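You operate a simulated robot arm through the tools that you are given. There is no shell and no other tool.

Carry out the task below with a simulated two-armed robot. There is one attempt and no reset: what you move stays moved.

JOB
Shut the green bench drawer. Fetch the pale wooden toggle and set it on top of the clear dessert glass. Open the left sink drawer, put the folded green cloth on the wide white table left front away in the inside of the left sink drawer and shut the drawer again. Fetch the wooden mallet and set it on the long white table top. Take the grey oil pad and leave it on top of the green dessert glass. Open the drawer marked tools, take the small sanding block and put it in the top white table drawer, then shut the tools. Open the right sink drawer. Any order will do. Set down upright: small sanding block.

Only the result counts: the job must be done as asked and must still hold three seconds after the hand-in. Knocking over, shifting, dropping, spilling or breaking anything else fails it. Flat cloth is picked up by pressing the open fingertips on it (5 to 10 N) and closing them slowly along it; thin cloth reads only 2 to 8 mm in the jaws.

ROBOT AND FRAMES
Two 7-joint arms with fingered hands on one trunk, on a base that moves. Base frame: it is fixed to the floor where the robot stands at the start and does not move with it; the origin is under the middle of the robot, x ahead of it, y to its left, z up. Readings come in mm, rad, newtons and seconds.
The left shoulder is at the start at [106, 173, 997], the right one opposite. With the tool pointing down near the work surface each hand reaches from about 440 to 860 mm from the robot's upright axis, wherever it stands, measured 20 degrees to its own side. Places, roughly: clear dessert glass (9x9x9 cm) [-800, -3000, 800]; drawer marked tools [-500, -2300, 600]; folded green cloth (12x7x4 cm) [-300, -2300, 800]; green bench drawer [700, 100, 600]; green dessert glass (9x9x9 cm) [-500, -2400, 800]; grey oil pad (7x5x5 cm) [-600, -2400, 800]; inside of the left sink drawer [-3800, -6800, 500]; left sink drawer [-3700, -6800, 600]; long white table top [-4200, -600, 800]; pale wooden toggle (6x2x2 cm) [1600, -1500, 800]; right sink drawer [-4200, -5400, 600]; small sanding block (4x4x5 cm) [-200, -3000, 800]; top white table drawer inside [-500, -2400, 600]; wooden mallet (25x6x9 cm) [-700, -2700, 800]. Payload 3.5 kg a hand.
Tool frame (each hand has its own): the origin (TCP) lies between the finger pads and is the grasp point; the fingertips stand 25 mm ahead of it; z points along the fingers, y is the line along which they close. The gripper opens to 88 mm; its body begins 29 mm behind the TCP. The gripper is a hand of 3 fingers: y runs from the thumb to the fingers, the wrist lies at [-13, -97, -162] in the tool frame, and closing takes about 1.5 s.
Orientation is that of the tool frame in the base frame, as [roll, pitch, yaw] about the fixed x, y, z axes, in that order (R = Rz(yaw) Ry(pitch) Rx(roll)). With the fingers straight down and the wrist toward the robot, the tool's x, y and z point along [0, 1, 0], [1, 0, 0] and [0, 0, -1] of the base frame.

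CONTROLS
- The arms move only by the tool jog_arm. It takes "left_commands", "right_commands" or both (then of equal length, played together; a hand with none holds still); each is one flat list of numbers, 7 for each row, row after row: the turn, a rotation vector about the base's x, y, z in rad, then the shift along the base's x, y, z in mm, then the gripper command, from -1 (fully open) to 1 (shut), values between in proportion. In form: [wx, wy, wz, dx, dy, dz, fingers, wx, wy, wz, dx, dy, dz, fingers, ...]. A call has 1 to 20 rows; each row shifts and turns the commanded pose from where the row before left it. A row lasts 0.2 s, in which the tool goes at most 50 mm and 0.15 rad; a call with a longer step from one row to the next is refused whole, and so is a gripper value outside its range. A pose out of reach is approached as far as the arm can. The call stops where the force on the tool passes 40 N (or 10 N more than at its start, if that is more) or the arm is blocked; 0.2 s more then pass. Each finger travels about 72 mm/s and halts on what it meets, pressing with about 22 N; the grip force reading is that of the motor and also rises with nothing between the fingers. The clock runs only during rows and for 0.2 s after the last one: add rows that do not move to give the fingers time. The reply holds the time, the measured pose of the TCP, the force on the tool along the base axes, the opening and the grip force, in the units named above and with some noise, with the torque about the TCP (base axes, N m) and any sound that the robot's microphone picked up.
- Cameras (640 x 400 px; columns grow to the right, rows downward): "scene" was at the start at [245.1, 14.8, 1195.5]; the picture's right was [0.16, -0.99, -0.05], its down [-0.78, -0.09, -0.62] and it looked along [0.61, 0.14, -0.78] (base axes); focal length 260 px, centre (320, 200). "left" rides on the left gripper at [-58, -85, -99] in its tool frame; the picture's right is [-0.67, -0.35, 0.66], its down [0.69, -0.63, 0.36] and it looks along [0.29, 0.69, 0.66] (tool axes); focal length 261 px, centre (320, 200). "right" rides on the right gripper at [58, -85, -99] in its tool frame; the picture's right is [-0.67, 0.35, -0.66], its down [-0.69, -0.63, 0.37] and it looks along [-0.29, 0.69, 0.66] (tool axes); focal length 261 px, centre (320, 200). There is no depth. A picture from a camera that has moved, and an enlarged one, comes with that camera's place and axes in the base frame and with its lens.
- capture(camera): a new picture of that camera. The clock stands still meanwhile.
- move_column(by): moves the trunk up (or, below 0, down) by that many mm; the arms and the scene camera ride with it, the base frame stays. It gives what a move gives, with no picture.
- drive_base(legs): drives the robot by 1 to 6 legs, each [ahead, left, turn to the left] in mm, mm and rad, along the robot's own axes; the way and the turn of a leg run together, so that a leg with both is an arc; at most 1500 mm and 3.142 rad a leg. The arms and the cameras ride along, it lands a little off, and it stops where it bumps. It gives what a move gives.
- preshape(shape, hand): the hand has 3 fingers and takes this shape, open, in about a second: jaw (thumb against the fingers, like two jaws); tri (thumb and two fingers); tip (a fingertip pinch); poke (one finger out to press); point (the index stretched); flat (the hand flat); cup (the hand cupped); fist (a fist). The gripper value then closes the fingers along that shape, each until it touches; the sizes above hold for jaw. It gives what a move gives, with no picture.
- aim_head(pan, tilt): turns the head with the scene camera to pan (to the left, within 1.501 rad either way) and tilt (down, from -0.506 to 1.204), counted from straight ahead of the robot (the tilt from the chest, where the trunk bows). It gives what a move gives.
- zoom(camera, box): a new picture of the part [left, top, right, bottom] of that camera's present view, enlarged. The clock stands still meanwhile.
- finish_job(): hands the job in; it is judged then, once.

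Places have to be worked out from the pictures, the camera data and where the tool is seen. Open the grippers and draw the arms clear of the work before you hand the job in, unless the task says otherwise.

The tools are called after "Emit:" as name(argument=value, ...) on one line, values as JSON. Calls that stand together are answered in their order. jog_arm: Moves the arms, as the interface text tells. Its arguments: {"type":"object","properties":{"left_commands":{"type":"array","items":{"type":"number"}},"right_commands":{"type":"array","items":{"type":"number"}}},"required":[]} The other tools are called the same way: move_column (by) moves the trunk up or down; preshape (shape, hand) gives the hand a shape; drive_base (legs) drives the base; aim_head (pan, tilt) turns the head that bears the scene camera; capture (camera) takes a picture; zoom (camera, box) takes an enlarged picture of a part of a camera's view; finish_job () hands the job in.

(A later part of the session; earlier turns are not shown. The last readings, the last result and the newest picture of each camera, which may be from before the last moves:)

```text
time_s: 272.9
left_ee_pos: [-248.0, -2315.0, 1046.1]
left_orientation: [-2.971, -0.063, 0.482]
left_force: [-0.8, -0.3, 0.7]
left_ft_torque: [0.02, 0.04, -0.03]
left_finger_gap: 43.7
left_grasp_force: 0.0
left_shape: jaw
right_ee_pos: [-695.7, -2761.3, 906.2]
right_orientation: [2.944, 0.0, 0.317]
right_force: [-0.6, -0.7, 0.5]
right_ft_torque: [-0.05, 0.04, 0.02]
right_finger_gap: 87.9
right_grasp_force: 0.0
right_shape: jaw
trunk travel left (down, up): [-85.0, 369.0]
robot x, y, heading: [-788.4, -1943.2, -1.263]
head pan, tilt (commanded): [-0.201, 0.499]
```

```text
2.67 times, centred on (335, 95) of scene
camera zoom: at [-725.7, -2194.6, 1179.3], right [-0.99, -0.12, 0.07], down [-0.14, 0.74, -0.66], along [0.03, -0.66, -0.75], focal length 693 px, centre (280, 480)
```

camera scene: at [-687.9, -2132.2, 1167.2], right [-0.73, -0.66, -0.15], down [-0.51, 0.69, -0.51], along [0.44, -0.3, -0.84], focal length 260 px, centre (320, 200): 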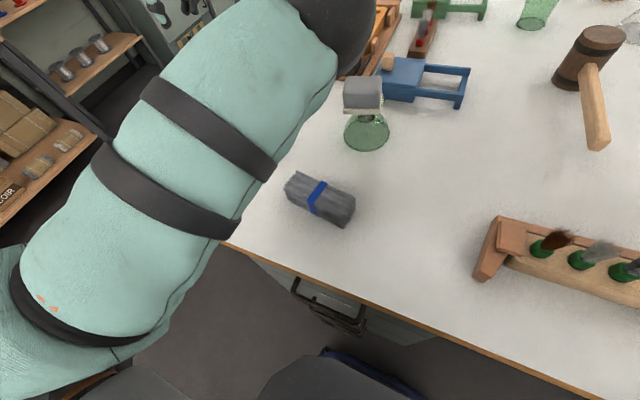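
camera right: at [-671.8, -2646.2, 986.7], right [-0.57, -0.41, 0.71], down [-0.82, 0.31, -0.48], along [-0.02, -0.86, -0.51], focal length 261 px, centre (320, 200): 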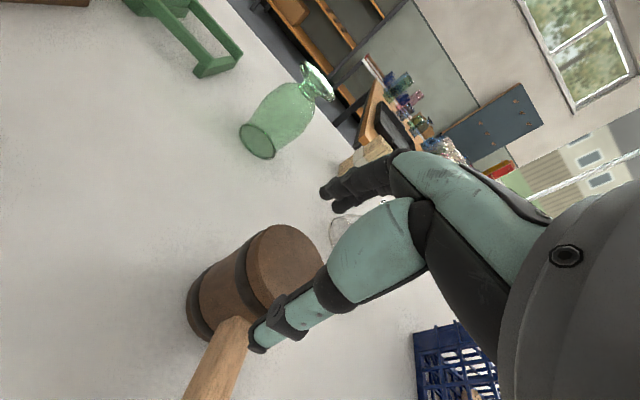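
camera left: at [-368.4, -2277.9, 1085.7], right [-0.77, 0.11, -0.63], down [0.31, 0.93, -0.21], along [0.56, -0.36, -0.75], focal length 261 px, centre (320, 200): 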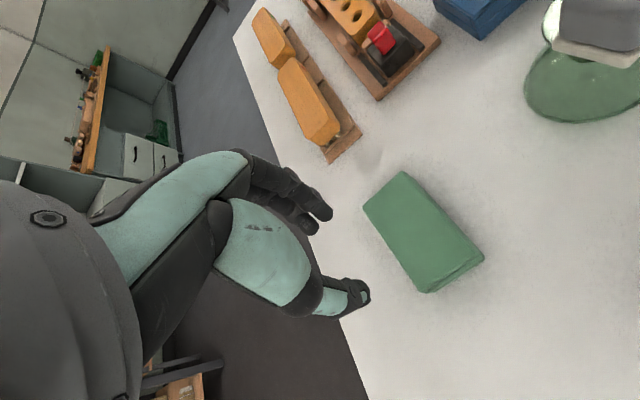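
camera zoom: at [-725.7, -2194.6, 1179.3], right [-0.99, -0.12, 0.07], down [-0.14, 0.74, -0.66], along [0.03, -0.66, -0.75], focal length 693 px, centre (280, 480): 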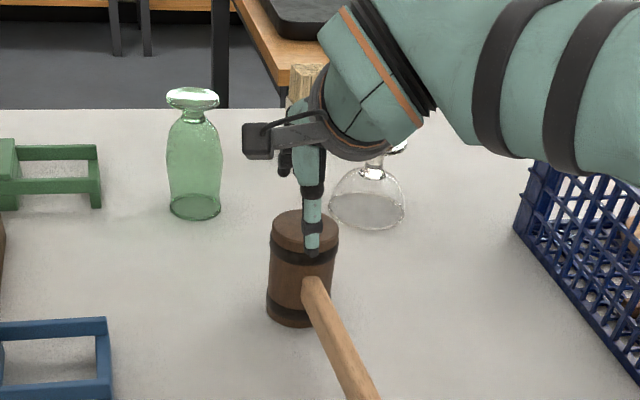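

The tilt worked and the hand is over the head. I'll zoom to centre the jaws on the top face.

Emit:
zoom(camera="right", box=[170, 170, 370, 370])

Emit:
zoom(camera="scene", box=[290, 50, 370, 150])

```text
2.00 times, centred on (270, 270) of right
camera zoom: at [-671.8, -2646.2, 986.7], right [-0.57, -0.41, 0.71], down [-0.82, 0.31, -0.48], along [-0.02, -0.86, -0.51], focal length 521 px, centre (420, 60)
```

zoom: 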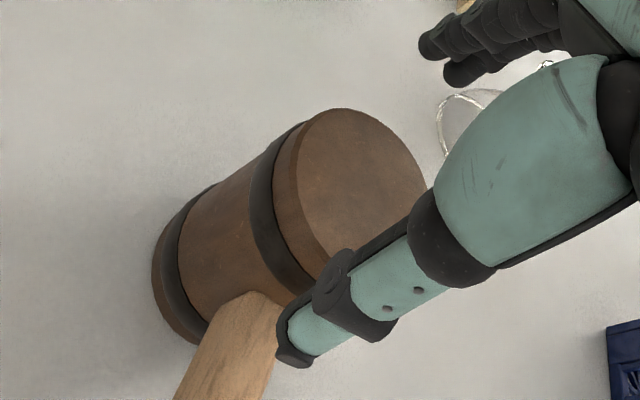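

```text
4.00 times, centred on (330, 100) of scene
camera zoom: at [-725.7, -2194.6, 1179.3], right [-0.99, -0.12, 0.07], down [-0.14, 0.74, -0.66], along [0.03, -0.66, -0.75], focal length 1039 px, centre (280, 600)
```

zoom: 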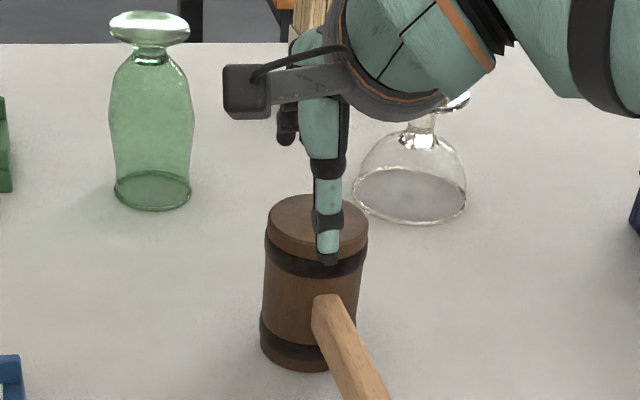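

Untilted, the grip would be more even on both sides of the head; that needs about 12 mm more reach. I'll lift slightly, nudge the base 12 mm ahead, and return the hand to vertical.

Emit:
jog_arm(right_commands=[0, 0, 0, -2, 6, 20, -1, 0, 0, 0, 0, 0, 0, -1])

Emit:
drive_base(legs=[[13, 0, 0]])

Emit:
jog_arm(right_commands=[0.095, 0.031, 0, 0, 0, -10, -1, 0.095, 0.031, 0, 0, 0, -10, -1, 0, 0, 0, 0, 0, 0, -1])

Emit:
zoom(camera="right", box=[170, 170, 370, 370])

```text
time_s: 273.5
left_ee_pos: [-248.1, -2315.7, 1045.2]
left_orientation: [-2.97, -0.063, 0.482]
left_force: [0.5, 0.2, -0.5]
left_ft_torque: [-0.02, 0.01, 0.02]
left_finger_gap: 43.9
left_grasp_force: 0.1
left_shape: jaw
right_ee_pos: [-696.8, -2754.9, 925.5]
right_orientation: [2.944, 0.001, 0.314]
right_force: [-0.3, 0.7, -0.4]
right_ft_torque: [-0.02, -0.02, -0.03]
right_finger_gap: 87.8
right_grasp_force: 0.1
right_shape: jaw
trunk travel left (down, up): [-85.0, 369.0]
robot x, y, heading: [-789.2, -1944.0, -1.263]
head pan, tilt (commanded): [-0.201, 0.499]
```

```text
time_s: 274.2
left_ee_pos: [-245.0, -2326.1, 1045.4]
left_orientation: [-2.972, -0.063, 0.481]
left_force: [0.8, -0.2, 0.2]
left_ft_torque: [0.0, 0.03, 0.02]
left_finger_gap: 43.6
left_grasp_force: 0.2
left_shape: jaw
right_ee_pos: [-693.7, -2765.5, 926.8]
right_orientation: [2.942, 0.001, 0.316]
right_force: [0.0, 0.5, 0.1]
right_ft_torque: [-0.01, -0.03, 0.0]
right_finger_gap: 87.6
right_grasp_force: 0.1
right_shape: jaw
trunk travel left (down, up): [-85.0, 369.0]
robot x, y, heading: [-787.5, -1949.0, -1.257]
head pan, tilt (commanded): [-0.201, 0.499]
```

```text
time_s: 275.1
left_ee_pos: [-243.1, -2327.3, 1044.5]
left_orientation: [-2.972, -0.065, 0.482]
left_force: [0.1, -0.1, -0.3]
left_ft_torque: [-0.02, -0.02, -0.01]
left_finger_gap: 43.9
left_grasp_force: 0.0
left_shape: jaw
right_ee_pos: [-694.2, -2766.4, 905.8]
right_orientation: [-3.139, 0.0, 0.314]
right_force: [-1.1, 0.4, 0.5]
right_ft_torque: [0.02, 0.02, -0.03]
right_finger_gap: 87.9
right_grasp_force: 0.1
right_shape: jaw
trunk travel left (down, up): [-85.0, 369.0]
robot x, y, heading: [-786.3, -1953.4, -1.262]
head pan, tilt (commanded): [-0.201, 0.499]
```

```text
2.00 times, centred on (270, 270) of right
camera zoom: at [-664.5, -2669.1, 1006.1], right [-0.53, -0.54, 0.65], down [-0.85, 0.39, -0.36], along [-0.06, -0.75, -0.66], focal length 521 px, centre (420, 60)
```

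zoom: 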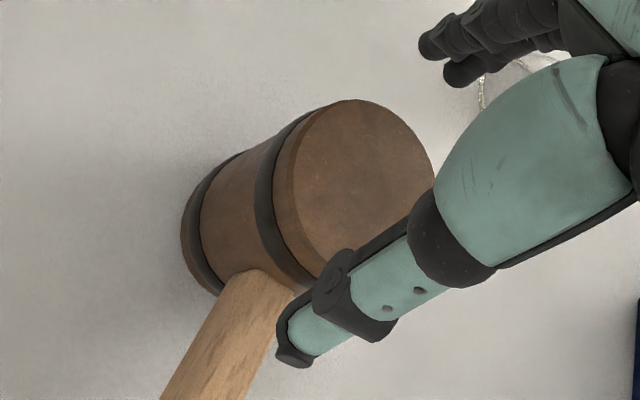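

Now vertical and centred within 3 mm. I'll shift 3 mm right and descend to z≈874 so the pads grip the top 25 mm of the head just above the handle.

Emit:
jog_arm(right_commands=[0, 0, 0, -2.9, -0.9, -10, -1, 0, 0, 0, 0, 0, -10, -1, 0, 0, 0, 0, 0, -7, -1, 0, 0, 0, 0, 0, -5, -1, 0, 0, 0, 0, 0, 0, -1])

Emit:
zoom(camera="scene", box=[290, 50, 370, 150])

Emit:
zoom(camera="right", box=[190, 150, 390, 350])

```text
time_s: 276.2
left_ee_pos: [-244.2, -2327.5, 1045.6]
left_orientation: [-2.97, -0.065, 0.483]
left_force: [0.3, -0.9, -0.4]
left_ft_torque: [0.0, 0.04, 0.03]
left_finger_gap: 43.9
left_grasp_force: 0.1
left_shape: jaw
right_ee_pos: [-696.0, -2766.9, 874.7]
right_orientation: [-3.139, 0.0, 0.316]
right_force: [-0.1, -0.3, -0.2]
right_ft_torque: [0.02, -0.01, 0.01]
right_finger_gap: 87.6
right_grasp_force: 0.0
right_shape: jaw
trunk travel left (down, up): [-85.0, 369.0]
robot x, y, heading: [-782.1, -1952.5, -1.259]
head pan, tilt (commanded): [-0.201, 0.499]
```

```text
4.00 times, centred on (330, 100) of scene
camera zoom: at [-721.8, -2207.3, 1179.2], right [-0.99, -0.12, 0.07], down [-0.14, 0.74, -0.66], along [0.03, -0.66, -0.75], focal length 1039 px, centre (280, 600)
```

zoom: 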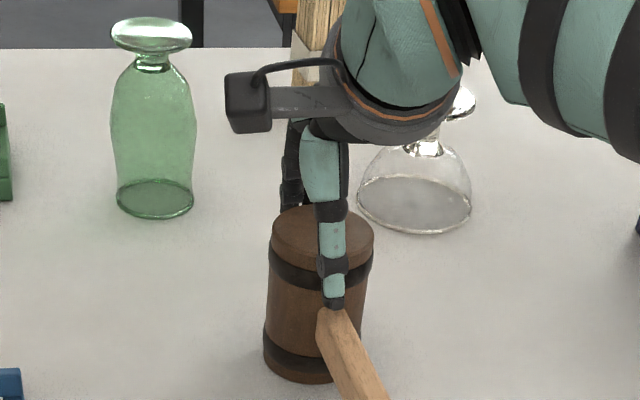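

```text
2.00 times, centred on (290, 250) of right
camera zoom: at [-667.6, -2669.9, 974.1], right [-0.53, -0.54, 0.65], down [-0.85, 0.39, -0.37], along [-0.06, -0.75, -0.66], focal length 521 px, centre (380, 100)
```

zoom: 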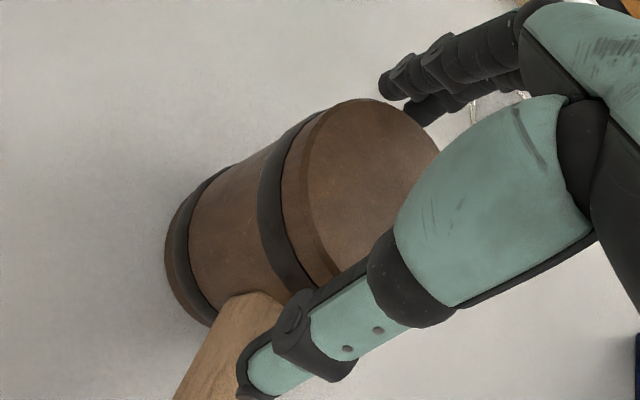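

Thumb and fingers flank the head with the thumb just above the handle. I'll close gently.

Emit:
jog_arm(right_commands=[0, 0, 0, 0, 0, 0, -0.8, 0, 0, 0, 0, 0, 0, -0.6, 0, 0, 0, 0, 0, 0, -0.45, 0, 0, 0, 0, 0, 0, -0.3, 0, 0, 0, 0, 0, 0, 0, 0, 0, 0, 0, 0, 0, 0.5, 0, 0, 0, 0, 0, 0, 1, 0, 0, 0, 0, 0, 0, 1])

Emit:
zoom(camera="scene", box=[290, 50, 370, 150])

Emit:
zoom(camera="right", box=[190, 150, 390, 350])

```text
time_s: 278.1
left_ee_pos: [-245.1, -2328.0, 1045.5]
left_orientation: [-2.97, -0.064, 0.481]
left_force: [0.3, -0.3, -0.2]
left_ft_torque: [0.0, -0.02, -0.01]
left_finger_gap: 43.7
left_grasp_force: 0.0
left_shape: jaw
right_ee_pos: [-697.1, -2767.2, 874.6]
right_orientation: [-3.14, 0.001, 0.316]
right_force: [0.4, 0.3, -0.6]
right_ft_torque: [-0.01, -0.03, -0.03]
right_finger_gap: 51.8
right_grasp_force: 22.1
right_shape: jaw
trunk travel left (down, up): [-85.0, 369.0]
robot x, y, heading: [-784.8, -1949.4, -1.261]
head pan, tilt (commanded): [-0.201, 0.499]
```

```text
4.00 times, centred on (330, 100) of scene
camera zoom: at [-721.8, -2207.4, 1179.1], right [-0.99, -0.12, 0.07], down [-0.14, 0.74, -0.66], along [0.03, -0.66, -0.75], focal length 1039 px, centre (280, 600)
```

zoom: 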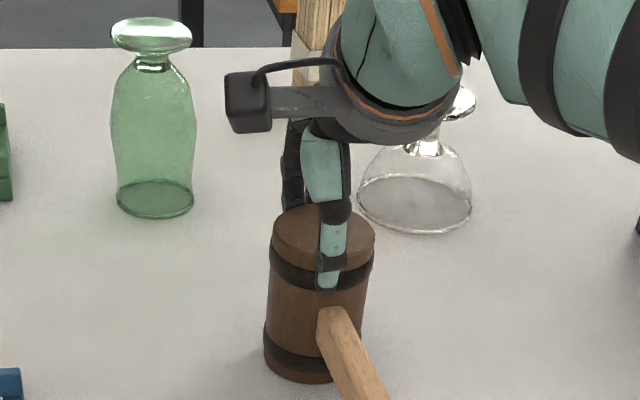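

```text
2.00 times, centred on (290, 250) of right
camera zoom: at [-667.6, -2670.0, 974.1], right [-0.53, -0.54, 0.65], down [-0.85, 0.39, -0.36], along [-0.06, -0.75, -0.66], focal length 521 px, centre (380, 100)
```

zoom: 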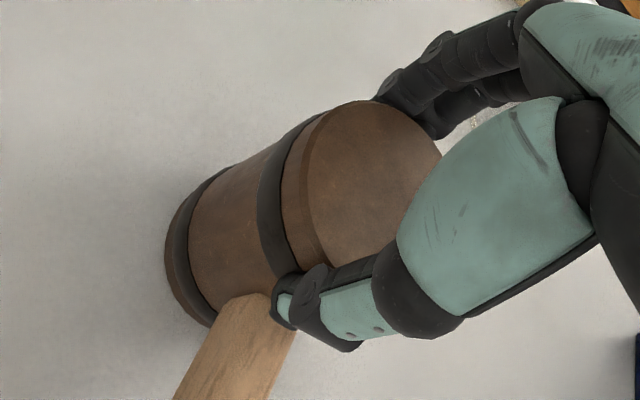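

The head is gripped at 52 mm. I'll lift slowly and check that it stays level.

Emit:
jog_arm(right_commands=[0, 0, 0, 0, 0, 4, 1, 0, 0, 0, 0, 0, 6, 1, 0, 0, 0, 0, 0, 10, 1, 0, 0, 0, 0, 0, 15, 1, 0, 0, 0, 0, 0, 0, 1])

Emit:
zoom(camera="scene", box=[270, 40, 400, 190])

```text
time_s: 279.2
left_ee_pos: [-244.0, -2327.5, 1045.2]
left_orientation: [-2.966, -0.066, 0.481]
left_force: [1.0, 0.6, 0.4]
left_ft_torque: [0.02, 0.0, 0.02]
left_finger_gap: 43.9
left_grasp_force: 0.1
left_shape: jaw
right_ee_pos: [-697.5, -2768.4, 909.3]
right_orientation: [-3.14, 0.0, 0.317]
right_force: [-0.1, -0.1, -2.1]
right_ft_torque: [-0.06, -0.01, -0.01]
right_finger_gap: 51.4
right_grasp_force: 22.0
right_shape: jaw
trunk travel left (down, up): [-85.0, 369.0]
robot x, y, heading: [-781.6, -1954.9, -1.26]
head pan, tilt (commanded): [-0.201, 0.499]
```

```text
2.67 times, centred on (335, 115) of scene
camera zoom: at [-721.8, -2208.0, 1178.9], right [-0.99, -0.12, 0.07], down [-0.14, 0.74, -0.66], along [0.03, -0.66, -0.75], focal length 693 px, centre (280, 427)
```

zoom: 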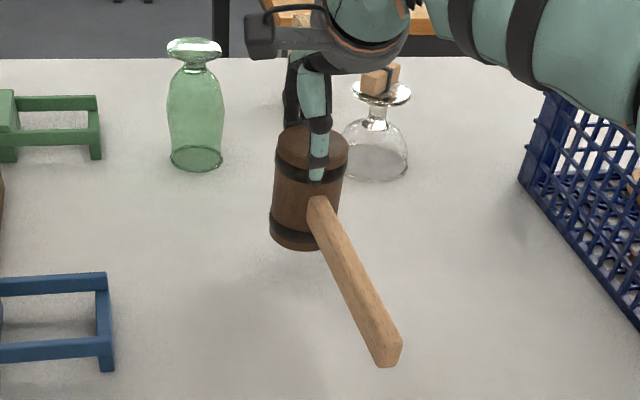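

The mallet lifts level with about 2 N of weight. I'll raise it further while drawing it back, then raise the trunk.

Emit:
jog_arm(right_commands=[0, 0, 0, -2, 6, 20, 1, 0, 0, 0, -3, 10, 25, 1, 0, 0, 0, -4, 12, 25, 1, 0, 0, 0, -5, 14, 25, 1, 0, 0, 0, -5, 14, 20, 1])

Emit:
move_column(by=150)

Emit:
aim_head(pan=0.0, tilt=0.7)

Emit:
capture(camera="scene")

```text
time_s: 280.4
left_ee_pos: [-244.0, -2327.2, 1045.4]
left_orientation: [-2.97, -0.065, 0.483]
left_force: [-0.7, 0.3, 0.2]
left_ft_torque: [0.04, 0.0, -0.02]
left_finger_gap: 43.6
left_grasp_force: 0.2
left_shape: jaw
right_ee_pos: [-715.6, -2711.9, 1023.8]
right_orientation: [-3.14, 0.001, 0.317]
right_force: [0.2, 0.3, -3.4]
right_ft_torque: [-0.04, -0.01, -0.01]
right_finger_gap: 51.5
right_grasp_force: 22.0
right_shape: jaw
trunk travel left (down, up): [-85.0, 369.0]
robot x, y, heading: [-784.4, -1950.2, -1.257]
head pan, tilt (commanded): [-0.201, 0.499]
```

```text
time_s: 282.2
left_ee_pos: [-243.8, -2328.6, 1194.8]
left_orientation: [-2.968, -0.064, 0.483]
left_force: [-0.2, -0.3, -1.0]
left_ft_torque: [0.02, 0.0, 0.02]
left_finger_gap: 44.0
left_grasp_force: 0.1
left_shape: jaw
right_ee_pos: [-729.9, -2663.6, 1275.6]
right_orientation: [3.008, 0.0, 0.316]
right_force: [0.2, -0.8, -2.8]
right_ft_torque: [-0.05, -0.08, 0.03]
right_finger_gap: 51.8
right_grasp_force: 21.7
right_shape: jaw
trunk travel left (down, up): [-235.0, 219.0]
robot x, y, heading: [-785.9, -1949.1, -1.259]
head pan, tilt (commanded): [-0.201, 0.499]
```

```text
time_s: 282.9
left_ee_pos: [-244.3, -2327.6, 1195.4]
left_orientation: [-2.967, -0.066, 0.481]
left_force: [-0.3, -1.1, 0.2]
left_ft_torque: [-0.01, -0.01, 0.02]
left_finger_gap: 43.8
left_grasp_force: 0.0
left_shape: jaw
right_ee_pos: [-731.3, -2665.2, 1275.1]
right_orientation: [3.007, 0.001, 0.316]
right_force: [0.2, -0.5, -2.8]
right_ft_torque: [-0.03, -0.04, -0.02]
right_finger_gap: 51.5
right_grasp_force: 21.8
right_shape: jaw
trunk travel left (down, up): [-235.0, 219.0]
robot x, y, heading: [-783.6, -1950.7, -1.263]
head pan, tilt (commanded): [0.0, 0.7]
```

```text
taken
camera scene: at [-741.0, -2088.0, 1366.6], right [-0.95, -0.3, 0.0], down [-0.22, 0.7, -0.68], along [0.2, -0.64, -0.74], focal length 260 px, centre (320, 200)
```

scene: 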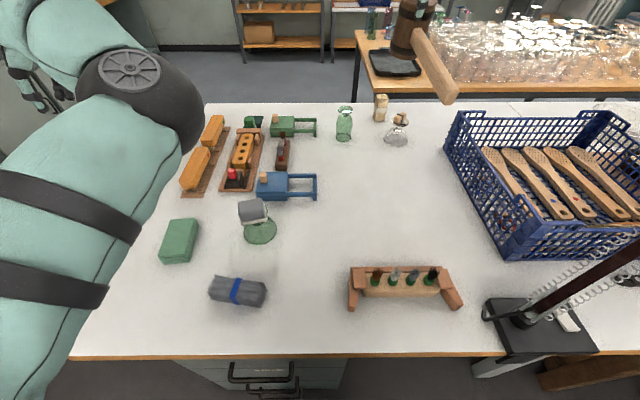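

The mallet is held high; toggle and pad are still in place. Next is the cloth at about (-280, -2341): I'll back up and strafe left so the left arm can reach it comfortably.

Emit:
drive_base(legs=[[-75, 0, 0], [0, 155, 0]])

Emit:
aim_head(pan=0.3, tilt=0.8)

Emit:
capture(camera="scene")

Emit:
capture(camera="left")

```text
time_s: 285.0
left_ee_pos: [-119.4, -2209.0, 1194.9]
left_orientation: [-2.972, -0.068, 0.483]
left_force: [-0.5, -0.8, -0.5]
left_ft_torque: [0.03, 0.04, -0.02]
left_finger_gap: 43.8
left_grasp_force: 0.1
left_shape: jaw
right_ee_pos: [-606.0, -2546.7, 1275.9]
right_orientation: [3.008, -0.003, 0.316]
right_force: [-0.1, 0.2, -2.3]
right_ft_torque: [-0.01, -0.08, -0.03]
right_finger_gap: 51.5
right_grasp_force: 21.9
right_shape: jaw
trunk travel left (down, up): [-235.0, 219.0]
robot x, y, heading: [-656.1, -1832.6, -1.262]
head pan, tilt (commanded): [0.0, 0.7]
```

```text
time_s: 285.8
left_ee_pos: [-118.2, -2208.8, 1195.9]
left_orientation: [-2.969, -0.063, 0.484]
left_force: [0.1, 0.0, -0.7]
left_ft_torque: [-0.02, 0.02, 0.03]
left_finger_gap: 43.8
left_grasp_force: 0.0
left_shape: jaw
right_ee_pos: [-604.9, -2545.8, 1276.5]
right_orientation: [3.007, -0.001, 0.316]
right_force: [0.5, -0.5, -1.7]
right_ft_torque: [-0.01, -0.06, 0.0]
right_finger_gap: 51.3
right_grasp_force: 22.6
right_shape: jaw
trunk travel left (down, up): [-235.0, 219.0]
robot x, y, heading: [-659.0, -1832.0, -1.264]
head pan, tilt (commanded): [0.3, 0.799]
```

```text
taken
camera scene: at [-594.6, -1952.5, 1359.4], right [-0.82, -0.57, -0.04], down [-0.44, 0.67, -0.6], along [0.37, -0.48, -0.8], focal length 260 px, centre (320, 200)
```

scene: 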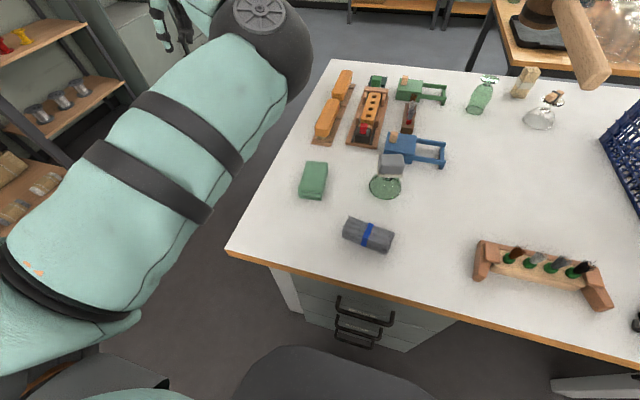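

```text
taken
camera left: at [-206.1, -2178.6, 1303.4], right [-0.77, 0.11, -0.63], down [0.3, 0.93, -0.21], along [0.56, -0.35, -0.75], focal length 261 px, centre (320, 200)
```

left: 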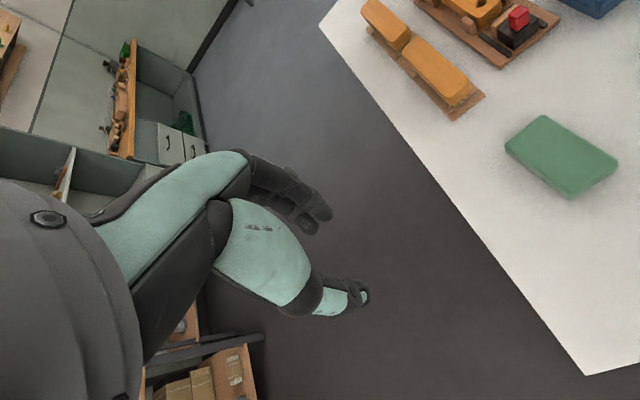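

The left hand needs to turn so it closes across the cloth's 7 cm width. I'll first level it and rotate its yaw in place, away from the table items.

Emit:
jog_arm(left_commands=[-0.09, -0.012, 0, 0, 0, 0, -1, -0.09, -0.013, 0, 0, 0, 0, -1, 0, 0, -0.145, 0, 0, 0, -1, 0, 0, -0.145, 0, 0, 0, -1, 0, 0, -0.145, 0, 0, 0, -1, 0, 0, -0.145, 0, 0, 0, -1, 0, 0, -0.145, 0, 0, 0, -1, 0, 0, -0.145, 0, 0, 0, -1])

Emit:
capture(camera="scene")

```text
time_s: 287.6
left_ee_pos: [-117.8, -2208.8, 1195.2]
left_orientation: [-3.142, -0.001, -0.385]
left_force: [0.2, 0.5, 0.3]
left_ft_torque: [0.03, -0.01, -0.01]
left_finger_gap: 87.6
left_grasp_force: 0.1
left_shape: jaw
right_ee_pos: [-602.9, -2545.2, 1276.5]
right_orientation: [3.01, -0.001, 0.315]
right_force: [-0.2, 0.9, -2.8]
right_ft_torque: [-0.05, 0.02, 0.0]
right_finger_gap: 51.5
right_grasp_force: 22.6
right_shape: jaw
trunk travel left (down, up): [-235.0, 219.0]
robot x, y, heading: [-658.0, -1835.4, -1.265]
head pan, tilt (commanded): [0.3, 0.799]
```

```text
taken
camera scene: at [-594.7, -1952.5, 1359.4], right [-0.82, -0.57, -0.04], down [-0.44, 0.67, -0.6], along [0.37, -0.48, -0.8], focal length 260 px, centre (320, 200)
```

scene: 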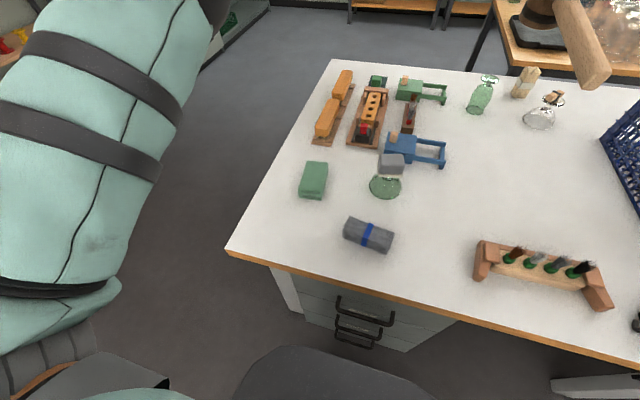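

The rotation went well and the elbow swung outward. I'll continue the yaw while moving over the cloth at height.

Emit:
jog_arm(left_commands=[0, 0, -0.129, -27, -22, 0, -1, 0, 0, -0.129, -27, -22, 0, -1, 0, 0, -0.129, -27, -22, 0, -1, 0, 0, -0.129, -27, -22, 0, -1, 0, 0, -0.129, -27, -22, 0, -1, 0, 0, -0.127, -27, -22, 0, -1, 0, 0, 0, 0, 0, 0, -1])

Emit:
capture(camera="scene")

Emit:
capture(camera="left")

```text
time_s: 289.2
left_ee_pos: [-280.1, -2340.4, 1195.0]
left_orientation: [-3.141, -0.003, -1.155]
left_force: [1.1, -0.2, -1.5]
left_ft_torque: [0.0, -0.02, 0.0]
left_finger_gap: 87.8
left_grasp_force: 0.1
left_shape: jaw
right_ee_pos: [-604.6, -2544.8, 1276.5]
right_orientation: [3.008, -0.001, 0.315]
right_force: [0.1, 0.1, -2.6]
right_ft_torque: [-0.03, -0.01, 0.02]
right_finger_gap: 51.6
right_grasp_force: 21.7
right_shape: jaw
trunk travel left (down, up): [-235.0, 219.0]
robot x, y, heading: [-657.4, -1833.3, -1.262]
head pan, tilt (commanded): [0.3, 0.799]
```

```text
taken
camera scene: at [-595.1, -1952.4, 1359.5], right [-0.82, -0.57, -0.04], down [-0.44, 0.67, -0.6], along [0.37, -0.48, -0.8], focal length 260 px, centre (320, 200)
```

scene: 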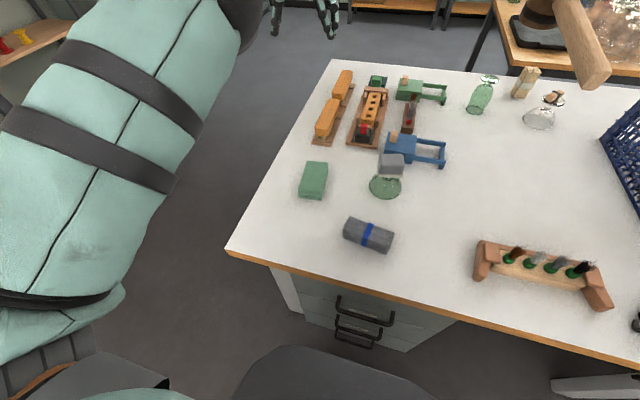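

```text
taken
camera left: at [-226.5, -2252.2, 1293.9], right [0.05, 0.75, -0.66], down [0.85, -0.37, -0.36], along [-0.52, -0.54, -0.66], focal length 261 px, centre (320, 200)
```

left: 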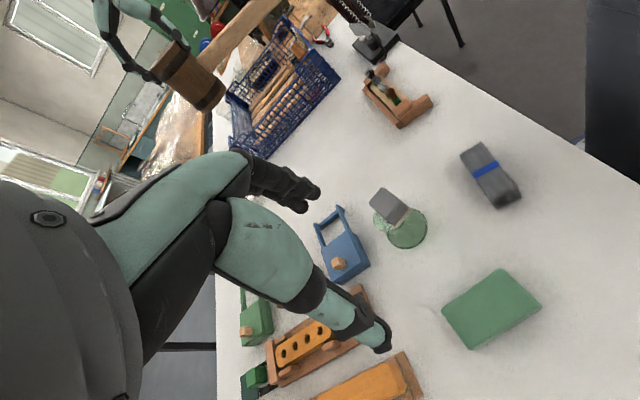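

The hand is lined up over the cloth. I'll lower the trunk 80 mm, then lower the hand to about z=900 and recheck.

Emit:
move_column(by=-80)

Emit:
jog_arm(left_commands=[0, 0, 0, 0, 0, -42, -1, 0, 0, 0, 0, 0, -42, -1, 0, 0, 0, 0, 0, -42, -1, 0, 0, 0, 0, 0, -42, -1, 0, 0, 0, 0, 0, -42, -1, 0, 0, 0, 0, 0, 0, -1])

Emit:
capture(camera="left")

Emit:
capture(camera="scene")

```text
time_s: 290.3
left_ee_pos: [-280.5, -2339.2, 1115.7]
left_orientation: [-3.141, -0.004, -1.153]
left_force: [0.5, -0.4, 0.4]
left_ft_torque: [-0.03, 0.0, 0.0]
left_finger_gap: 87.6
left_grasp_force: 0.0
left_shape: jaw
right_ee_pos: [-604.9, -2544.5, 1196.6]
right_orientation: [3.006, 0.001, 0.316]
right_force: [0.0, -0.5, -2.5]
right_ft_torque: [-0.02, -0.05, 0.04]
right_finger_gap: 51.4
right_grasp_force: 21.9
right_shape: jaw
trunk travel left (down, up): [-155.0, 299.0]
robot x, y, heading: [-657.3, -1835.4, -1.262]
head pan, tilt (commanded): [0.3, 0.799]
```

```text
time_s: 291.7
left_ee_pos: [-280.7, -2340.6, 904.6]
left_orientation: [-3.141, -0.004, -1.154]
left_force: [-0.4, 0.5, -0.4]
left_ft_torque: [-0.06, -0.01, 0.01]
left_finger_gap: 87.6
left_grasp_force: 0.1
left_shape: jaw
right_ee_pos: [-605.5, -2545.6, 1196.3]
right_orientation: [3.007, 0.0, 0.316]
right_force: [-0.2, -0.3, -2.8]
right_ft_torque: [-0.06, -0.05, 0.0]
right_finger_gap: 51.6
right_grasp_force: 21.7
right_shape: jaw
trunk travel left (down, up): [-155.0, 299.0]
robot x, y, heading: [-658.3, -1834.9, -1.26]
head pan, tilt (commanded): [0.3, 0.799]
```

```text
taken
camera left: at [-225.7, -2252.0, 1004.4], right [0.05, 0.75, -0.66], down [0.85, -0.37, -0.36], along [-0.52, -0.54, -0.66], focal length 261 px, centre (320, 200)
```

left: 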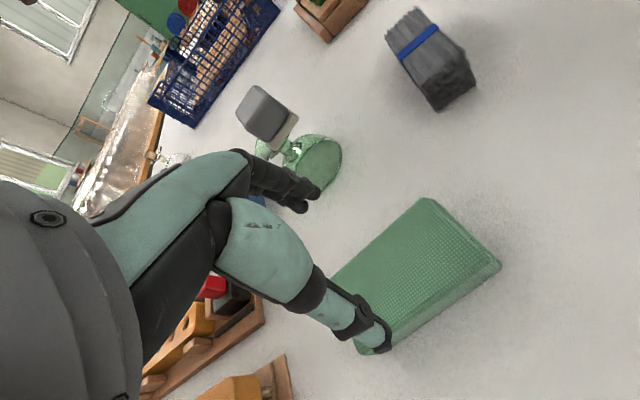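

```text
taken
camera scene: at [-579.6, -2002.4, 1259.6], right [-0.82, -0.56, -0.07], down [-0.45, 0.72, -0.52], along [0.34, -0.39, -0.85], focal length 260 px, centre (320, 200)
```

scene: 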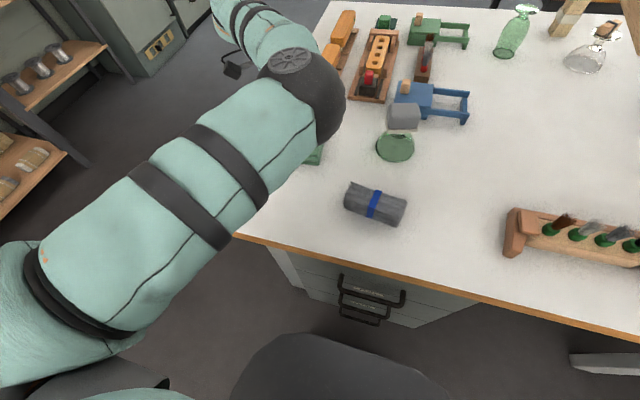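

I'll zoom the left-hand view to measure the cloth edges relative to the fingers.

Emit:
zoom(camera="left", box=[280, 170, 520, 370])

```text
2.00 times, centred on (400, 270) of left
camera zoom: at [-225.7, -2252.0, 1004.4], right [0.05, 0.75, -0.66], down [0.85, -0.37, -0.36], along [-0.52, -0.54, -0.66], focal length 521 px, centre (160, 60)
```

zoom: 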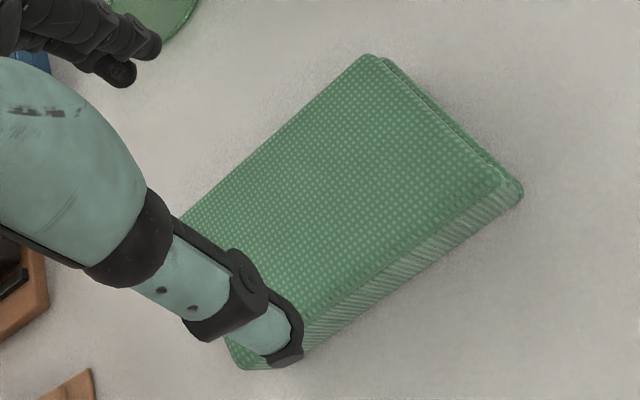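

The cloth's top spans about -36 to +25 mm along the closing axis, so I'll shift 5 mm to centre and descend to z≈813 with the jaws fully open.

Emit:
jog_arm(left_commands=[0, 0, 0, 4.6, 2, -20, -1, 0, 0, 0, 0, 0, -25, -1, 0, 0, 0, 0, 0, -15, -1, 0, 0, 0, 0, 0, 0, -1])

Emit:
zoom(camera="left", box=[260, 140, 500, 340])

```text
time_s: 292.7
left_ee_pos: [-274.5, -2338.4, 846.3]
left_orientation: [-3.14, -0.001, -1.154]
left_force: [-0.6, -0.7, -0.1]
left_ft_torque: [0.0, 0.01, 0.01]
left_finger_gap: 87.4
left_grasp_force: 0.0
left_shape: jaw
right_ee_pos: [-604.5, -2544.5, 1196.2]
right_orientation: [3.008, 0.0, 0.316]
right_force: [0.4, 0.3, -2.7]
right_ft_torque: [-0.03, -0.05, 0.0]
right_finger_gap: 51.6
right_grasp_force: 21.8
right_shape: jaw
trunk travel left (down, up): [-155.0, 299.0]
robot x, y, heading: [-657.2, -1834.7, -1.263]
head pan, tilt (commanded): [0.3, 0.799]
```

```text
2.00 times, centred on (380, 240) of left
camera zoom: at [-221.2, -2249.8, 944.4], right [0.05, 0.75, -0.66], down [0.85, -0.37, -0.36], along [-0.52, -0.54, -0.66], focal length 521 px, centre (200, 120)
```

zoom: 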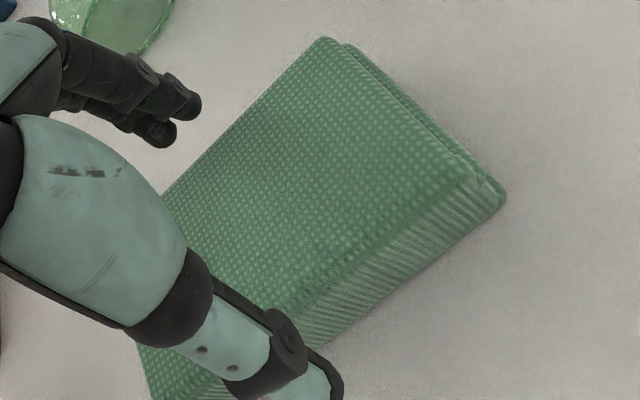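

Fingers and thumb are just outside both long edges. I'll nudge 2 mm, descend to z≈813 and close slowly.

Emit:
jog_arm(left_commands=[0, 0, 0, 1.8, 0.8, -10, -1, 0, 0, 0, 0, 0, -12, -1, 0, 0, 0, 0, 0, -11, -1, 0, 0, 0, 0, 0, 0, -1])

Emit:
zoom(camera="left", box=[240, 120, 480, 320])

```text
time_s: 293.7
left_ee_pos: [-274.2, -2337.3, 811.8]
left_orientation: [-3.141, -0.001, -1.156]
left_force: [-0.9, -0.6, 0.5]
left_ft_torque: [0.01, 0.01, 0.0]
left_finger_gap: 87.4
left_grasp_force: 0.0
left_shape: jaw
right_ee_pos: [-604.6, -2545.3, 1196.8]
right_orientation: [3.008, -0.002, 0.316]
right_force: [-0.2, 0.0, -2.4]
right_ft_torque: [-0.01, -0.02, 0.04]
right_finger_gap: 51.4
right_grasp_force: 21.7
right_shape: jaw
trunk travel left (down, up): [-155.0, 299.0]
robot x, y, heading: [-657.4, -1832.9, -1.261]
head pan, tilt (commanded): [0.3, 0.799]
```

```text
2.00 times, centred on (360, 220) of left
camera zoom: at [-220.0, -2249.4, 911.3], right [0.05, 0.75, -0.66], down [0.85, -0.37, -0.36], along [-0.52, -0.54, -0.66], focal length 521 px, centre (240, 160)
```

zoom: 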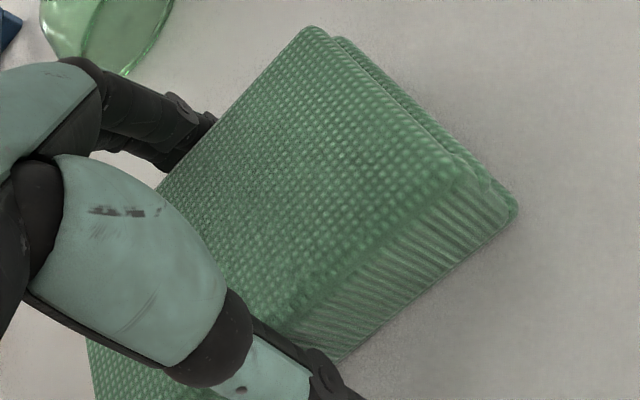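

The jaws straddle the cloth with no contact. I'll close on it gradually.

Emit:
jog_arm(left_commands=[0, 0, 0, 0, 0, 0, -0.8, 0, 0, 0, 0, 0, 0, -0.6, 0, 0, 0, 0, 0, 0, -0.45, 0, 0, 0, 0, 0, 0, -0.3, 0, 0, 0, 0, 0, 0, 0, 0, 0, 0, 0, 0, 0, 0.5, 0, 0, 0, 0, 0, 0, 1, 0, 0, 0, 0, 0, 0, 1])

Emit:
zoom(camera="left", box=[240, 120, 480, 320])

```text
time_s: 295.5
left_ee_pos: [-273.0, -2339.2, 812.0]
left_orientation: [-3.141, -0.002, -1.155]
left_force: [-0.3, 0.0, 0.5]
left_ft_torque: [0.01, -0.01, 0.0]
left_finger_gap: 60.1
left_grasp_force: 22.5
left_shape: jaw
right_ee_pos: [-604.9, -2545.3, 1196.6]
right_orientation: [3.007, -0.001, 0.317]
right_force: [-0.5, -0.7, -1.6]
right_ft_torque: [-0.05, -0.02, -0.04]
right_finger_gap: 51.6
right_grasp_force: 21.8
right_shape: jaw
trunk travel left (down, up): [-155.0, 299.0]
robot x, y, heading: [-660.8, -1834.3, -1.26]
head pan, tilt (commanded): [0.3, 0.799]
```

```text
2.00 times, centred on (360, 220) of left
camera zoom: at [-219.7, -2249.5, 911.3], right [0.05, 0.75, -0.66], down [0.85, -0.37, -0.36], along [-0.52, -0.54, -0.66], focal length 521 px, centre (240, 160)
```

zoom: 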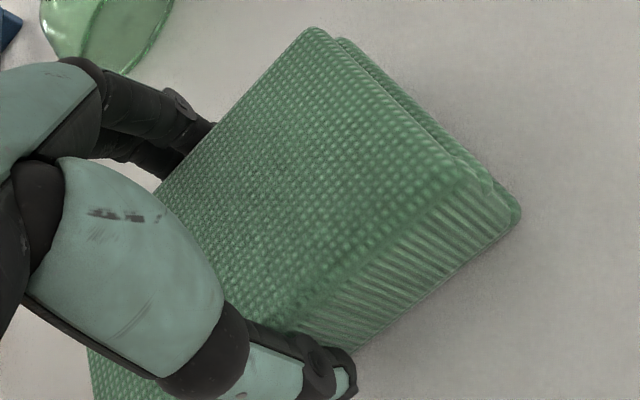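

The cloth is gripped at 60 mm. I'll lift it slowly and check.

Emit:
jog_arm(left_commands=[0, 0, 0, 0, 0, 5, 1, 0, 0, 0, 0, 0, 10, 1, 0, 0, 0, 0, 0, 20, 1, 0, 0, 0, 0, 0, 40, 1, 0, 0, 0, 0, 0, 45, 1, 0, 0, 0, 0, 0, 45, 1])

Emit:
capture(camera="left")

Emit:
capture(camera="scene")

```text
time_s: 296.9
left_ee_pos: [-273.4, -2337.0, 977.3]
left_orientation: [3.14, -0.002, -1.153]
left_force: [-0.3, -0.2, 0.0]
left_ft_torque: [0.01, 0.0, 0.04]
left_finger_gap: 59.9
left_grasp_force: 21.9
left_shape: jaw
right_ee_pos: [-604.4, -2545.5, 1197.8]
right_orientation: [3.008, 0.001, 0.316]
right_force: [0.2, 0.6, -2.3]
right_ft_torque: [-0.04, -0.04, 0.03]
right_finger_gap: 51.4
right_grasp_force: 22.0
right_shape: jaw
trunk travel left (down, up): [-155.0, 299.0]
robot x, y, heading: [-656.6, -1831.3, -1.258]
head pan, tilt (commanded): [0.3, 0.799]
```

```text
taken
camera left: at [-220.0, -2248.2, 1076.4], right [0.05, 0.75, -0.66], down [0.85, -0.37, -0.36], along [-0.52, -0.54, -0.66], focal length 261 px, centre (320, 200)
```

left: 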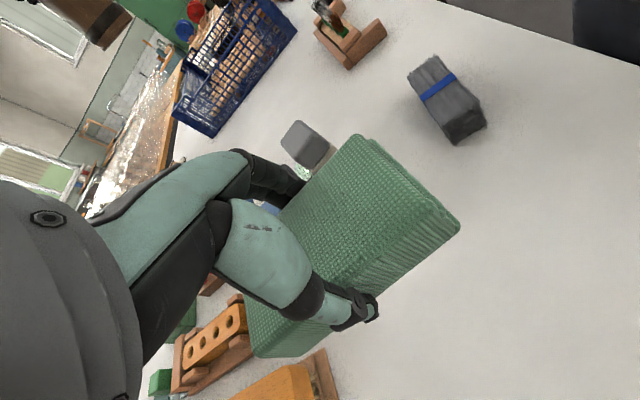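

```text
taken
camera scene: at [-579.6, -2002.1, 1259.6], right [-0.82, -0.56, -0.07], down [-0.45, 0.72, -0.52], along [0.34, -0.39, -0.85], focal length 260 px, centre (320, 200)
```

scene: 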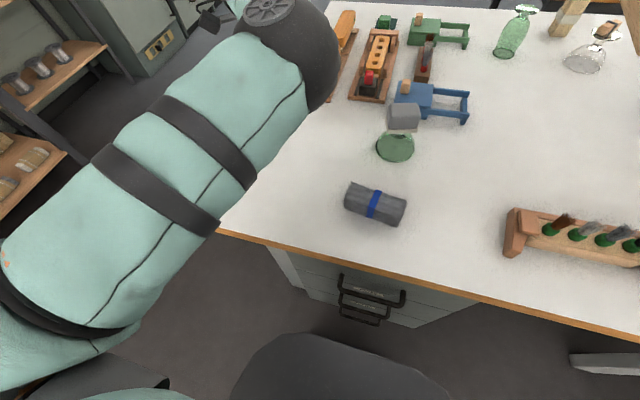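

The cloth is in the left hand and the mallet in the right. I'll raise the trunk, back away from the table, and then draw the right hand in for travel.

Emit:
move_column(by=90)

Emit:
drive_base(legs=[[-650, 0, 0]])

Emit:
jog_arm(right_commands=[0, 0, 0, -9, 28, -10, 1, 0, 0, 0, -9, 28, -10, 1, 0, 0, 0, -9, 28, -10, 1, 0, 0, 0, -9, 28, -10, 1, 0, 0, 0, -9, 28, -10, 1])

Emit:
aim_head(pan=-1.4, tilt=0.3)

Emit:
capture(camera="scene")

```text
time_s: 298.2
left_ee_pos: [-274.2, -2337.8, 1068.6]
left_orientation: [-3.141, -0.001, -1.154]
left_force: [0.6, 0.6, -0.5]
left_ft_torque: [0.0, -0.01, -0.01]
left_finger_gap: 59.9
left_grasp_force: 21.9
left_shape: jaw
right_ee_pos: [-603.6, -2545.5, 1286.9]
right_orientation: [3.004, -0.002, 0.317]
right_force: [0.6, -0.2, -2.1]
right_ft_torque: [-0.04, -0.04, 0.03]
right_finger_gap: 51.5
right_grasp_force: 22.2
right_shape: jaw
trunk travel left (down, up): [-245.0, 209.0]
robot x, y, heading: [-659.0, -1834.5, -1.263]
head pan, tilt (commanded): [0.3, 0.799]
```

```text
time_s: 301.8
left_ee_pos: [-472.1, -1718.0, 1067.4]
left_orientation: [3.141, -0.002, -1.157]
left_force: [0.0, 0.3, -1.1]
left_ft_torque: [0.01, 0.01, 0.0]
left_finger_gap: 60.3
left_grasp_force: 22.0
left_shape: jaw
right_ee_pos: [-804.3, -1923.9, 1285.9]
right_orientation: [3.007, -0.001, 0.313]
right_force: [0.9, 0.0, -2.7]
right_ft_torque: [-0.04, -0.03, -0.03]
right_finger_gap: 51.5
right_grasp_force: 21.7
right_shape: jaw
trunk travel left (down, up): [-245.0, 209.0]
robot x, y, heading: [-856.6, -1211.4, -1.265]
head pan, tilt (commanded): [0.3, 0.799]
```

```text
time_s: 303.0
left_ee_pos: [-475.2, -1717.0, 1066.9]
left_orientation: [3.142, -0.003, -1.157]
left_force: [-0.4, -1.3, -0.5]
left_ft_torque: [0.02, 0.01, 0.04]
left_finger_gap: 60.2
left_grasp_force: 22.4
left_shape: jaw
right_ee_pos: [-850.3, -1782.8, 1237.8]
right_orientation: [3.006, -0.001, 0.313]
right_force: [-0.4, 0.3, -2.1]
right_ft_torque: [-0.07, -0.03, -0.01]
right_finger_gap: 51.2
right_grasp_force: 22.2
right_shape: jaw
trunk travel left (down, up): [-245.0, 209.0]
robot x, y, heading: [-856.4, -1215.7, -1.265]
head pan, tilt (commanded): [0.3, 0.799]
```

```text
time_s: 304.8
left_ee_pos: [-473.6, -1716.4, 1067.6]
left_orientation: [3.141, -0.002, -1.157]
left_force: [0.1, 0.3, -1.0]
left_ft_torque: [-0.02, 0.01, -0.01]
left_finger_gap: 60.1
left_grasp_force: 21.8
left_shape: jaw
right_ee_pos: [-849.8, -1784.6, 1237.2]
right_orientation: [3.005, -0.002, 0.313]
right_force: [0.0, -0.2, -3.3]
right_ft_torque: [0.01, -0.08, 0.01]
right_finger_gap: 51.6
right_grasp_force: 22.4
right_shape: jaw
trunk travel left (down, up): [-245.0, 209.0]
robot x, y, heading: [-854.4, -1212.6, -1.262]
head pan, tilt (commanded): [-1.4, 0.3]
```

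```text
taken
camera scene: at [-922.3, -1308.0, 1422.3], right [-0.46, 0.88, 0.12], down [0.23, 0.24, -0.94], along [-0.86, -0.41, -0.31], focal length 260 px, centre (320, 200)
```

scene: 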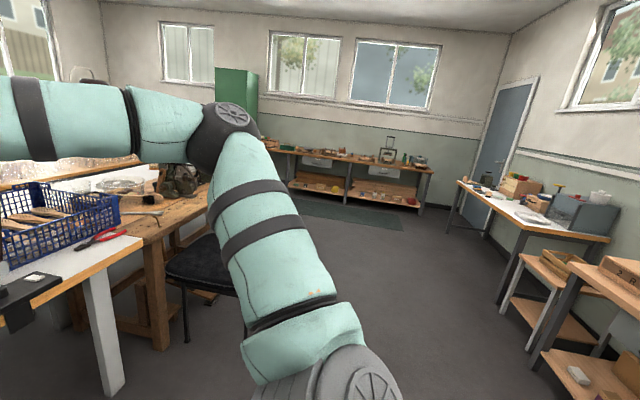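

The long white table stands along the far right wall beyond open floor. I'll turn right to face that way and take a straight look for route planning.

Emit:
drive_base(legs=[[0, 0, -1.565]])

Emit:
aim_head(pan=-0.1, tilt=0.35)

Emit:
capture(camera="scene")

Emit:
aim_head(pan=-0.8, tilt=0.35)

Emit:
capture(camera="scene")

```text
time_s: 309.0
left_ee_pos: [-1361.0, -1596.1, 1067.1]
left_orientation: [-3.141, -0.001, -2.726]
left_force: [-0.6, -0.4, -0.7]
left_ft_torque: [0.0, 0.02, -0.01]
left_finger_gap: 59.7
left_grasp_force: 22.4
left_shape: jaw
right_ee_pos: [-1427.2, -1219.4, 1235.7]
right_orientation: [3.004, -0.002, -1.257]
right_force: [-0.6, -0.2, -2.0]
right_ft_torque: [-0.02, 0.06, -0.02]
right_finger_gap: 51.2
right_grasp_force: 22.0
right_shape: jaw
trunk travel left (down, up): [-245.0, 209.0]
robot x, y, heading: [-856.5, -1212.4, -2.833]
head pan, tilt (commanded): [-1.4, 0.3]
```

```text
time_s: 310.4
left_ee_pos: [-1361.0, -1595.2, 1068.0]
left_orientation: [-3.14, -0.002, -2.726]
left_force: [0.1, 0.9, -1.1]
left_ft_torque: [0.0, -0.01, -0.01]
left_finger_gap: 60.0
left_grasp_force: 22.1
left_shape: jaw
right_ee_pos: [-1426.6, -1218.6, 1237.6]
right_orientation: [3.006, -0.001, -1.256]
right_force: [0.0, 0.4, -1.6]
right_ft_torque: [-0.04, 0.04, -0.02]
right_finger_gap: 51.3
right_grasp_force: 22.3
right_shape: jaw
trunk travel left (down, up): [-245.0, 209.0]
robot x, y, heading: [-858.9, -1211.5, -2.833]
head pan, tilt (commanded): [-0.099, 0.351]
```

```text
taken
camera scene: at [-999.4, -1247.4, 1408.6], right [-0.21, 0.98, 0.01], down [0.44, 0.1, -0.89], along [-0.87, -0.18, -0.45], focal length 260 px, centre (320, 200)
```

scene: 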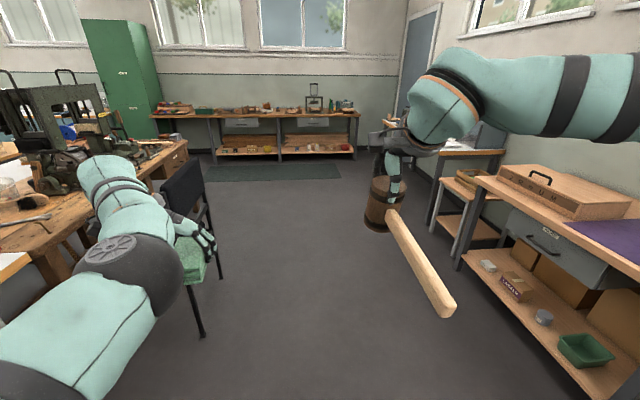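

```text
time_s: 311.5
left_ee_pos: [-1361.4, -1595.7, 1067.5]
left_orientation: [3.141, -0.002, -2.727]
left_force: [-0.2, -0.1, -0.1]
left_ft_torque: [-0.02, -0.02, 0.02]
left_finger_gap: 60.1
left_grasp_force: 22.2
left_shape: jaw
right_ee_pos: [-1428.2, -1219.1, 1236.7]
right_orientation: [3.004, 0.001, -1.257]
right_force: [0.5, -0.5, -2.1]
right_ft_torque: [-0.01, 0.03, 0.01]
right_finger_gap: 51.0
right_grasp_force: 21.9
right_shape: jaw
trunk travel left (down, up): [-245.0, 209.0]
robot x, y, heading: [-855.1, -1209.7, -2.836]
head pan, tilt (commanded): [-0.799, 0.351]
```

```text
taken
camera scene: at [-990.6, -1184.4, 1411.9], right [0.47, 0.88, 0.08], down [0.41, -0.13, -0.9], along [-0.79, 0.46, -0.42], focal length 260 px, centre (320, 200)
```

scene: 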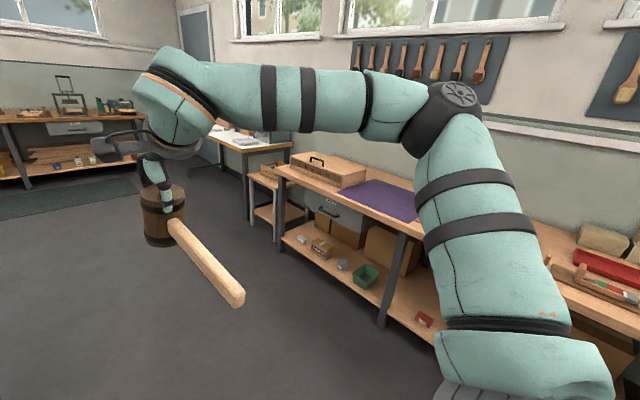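

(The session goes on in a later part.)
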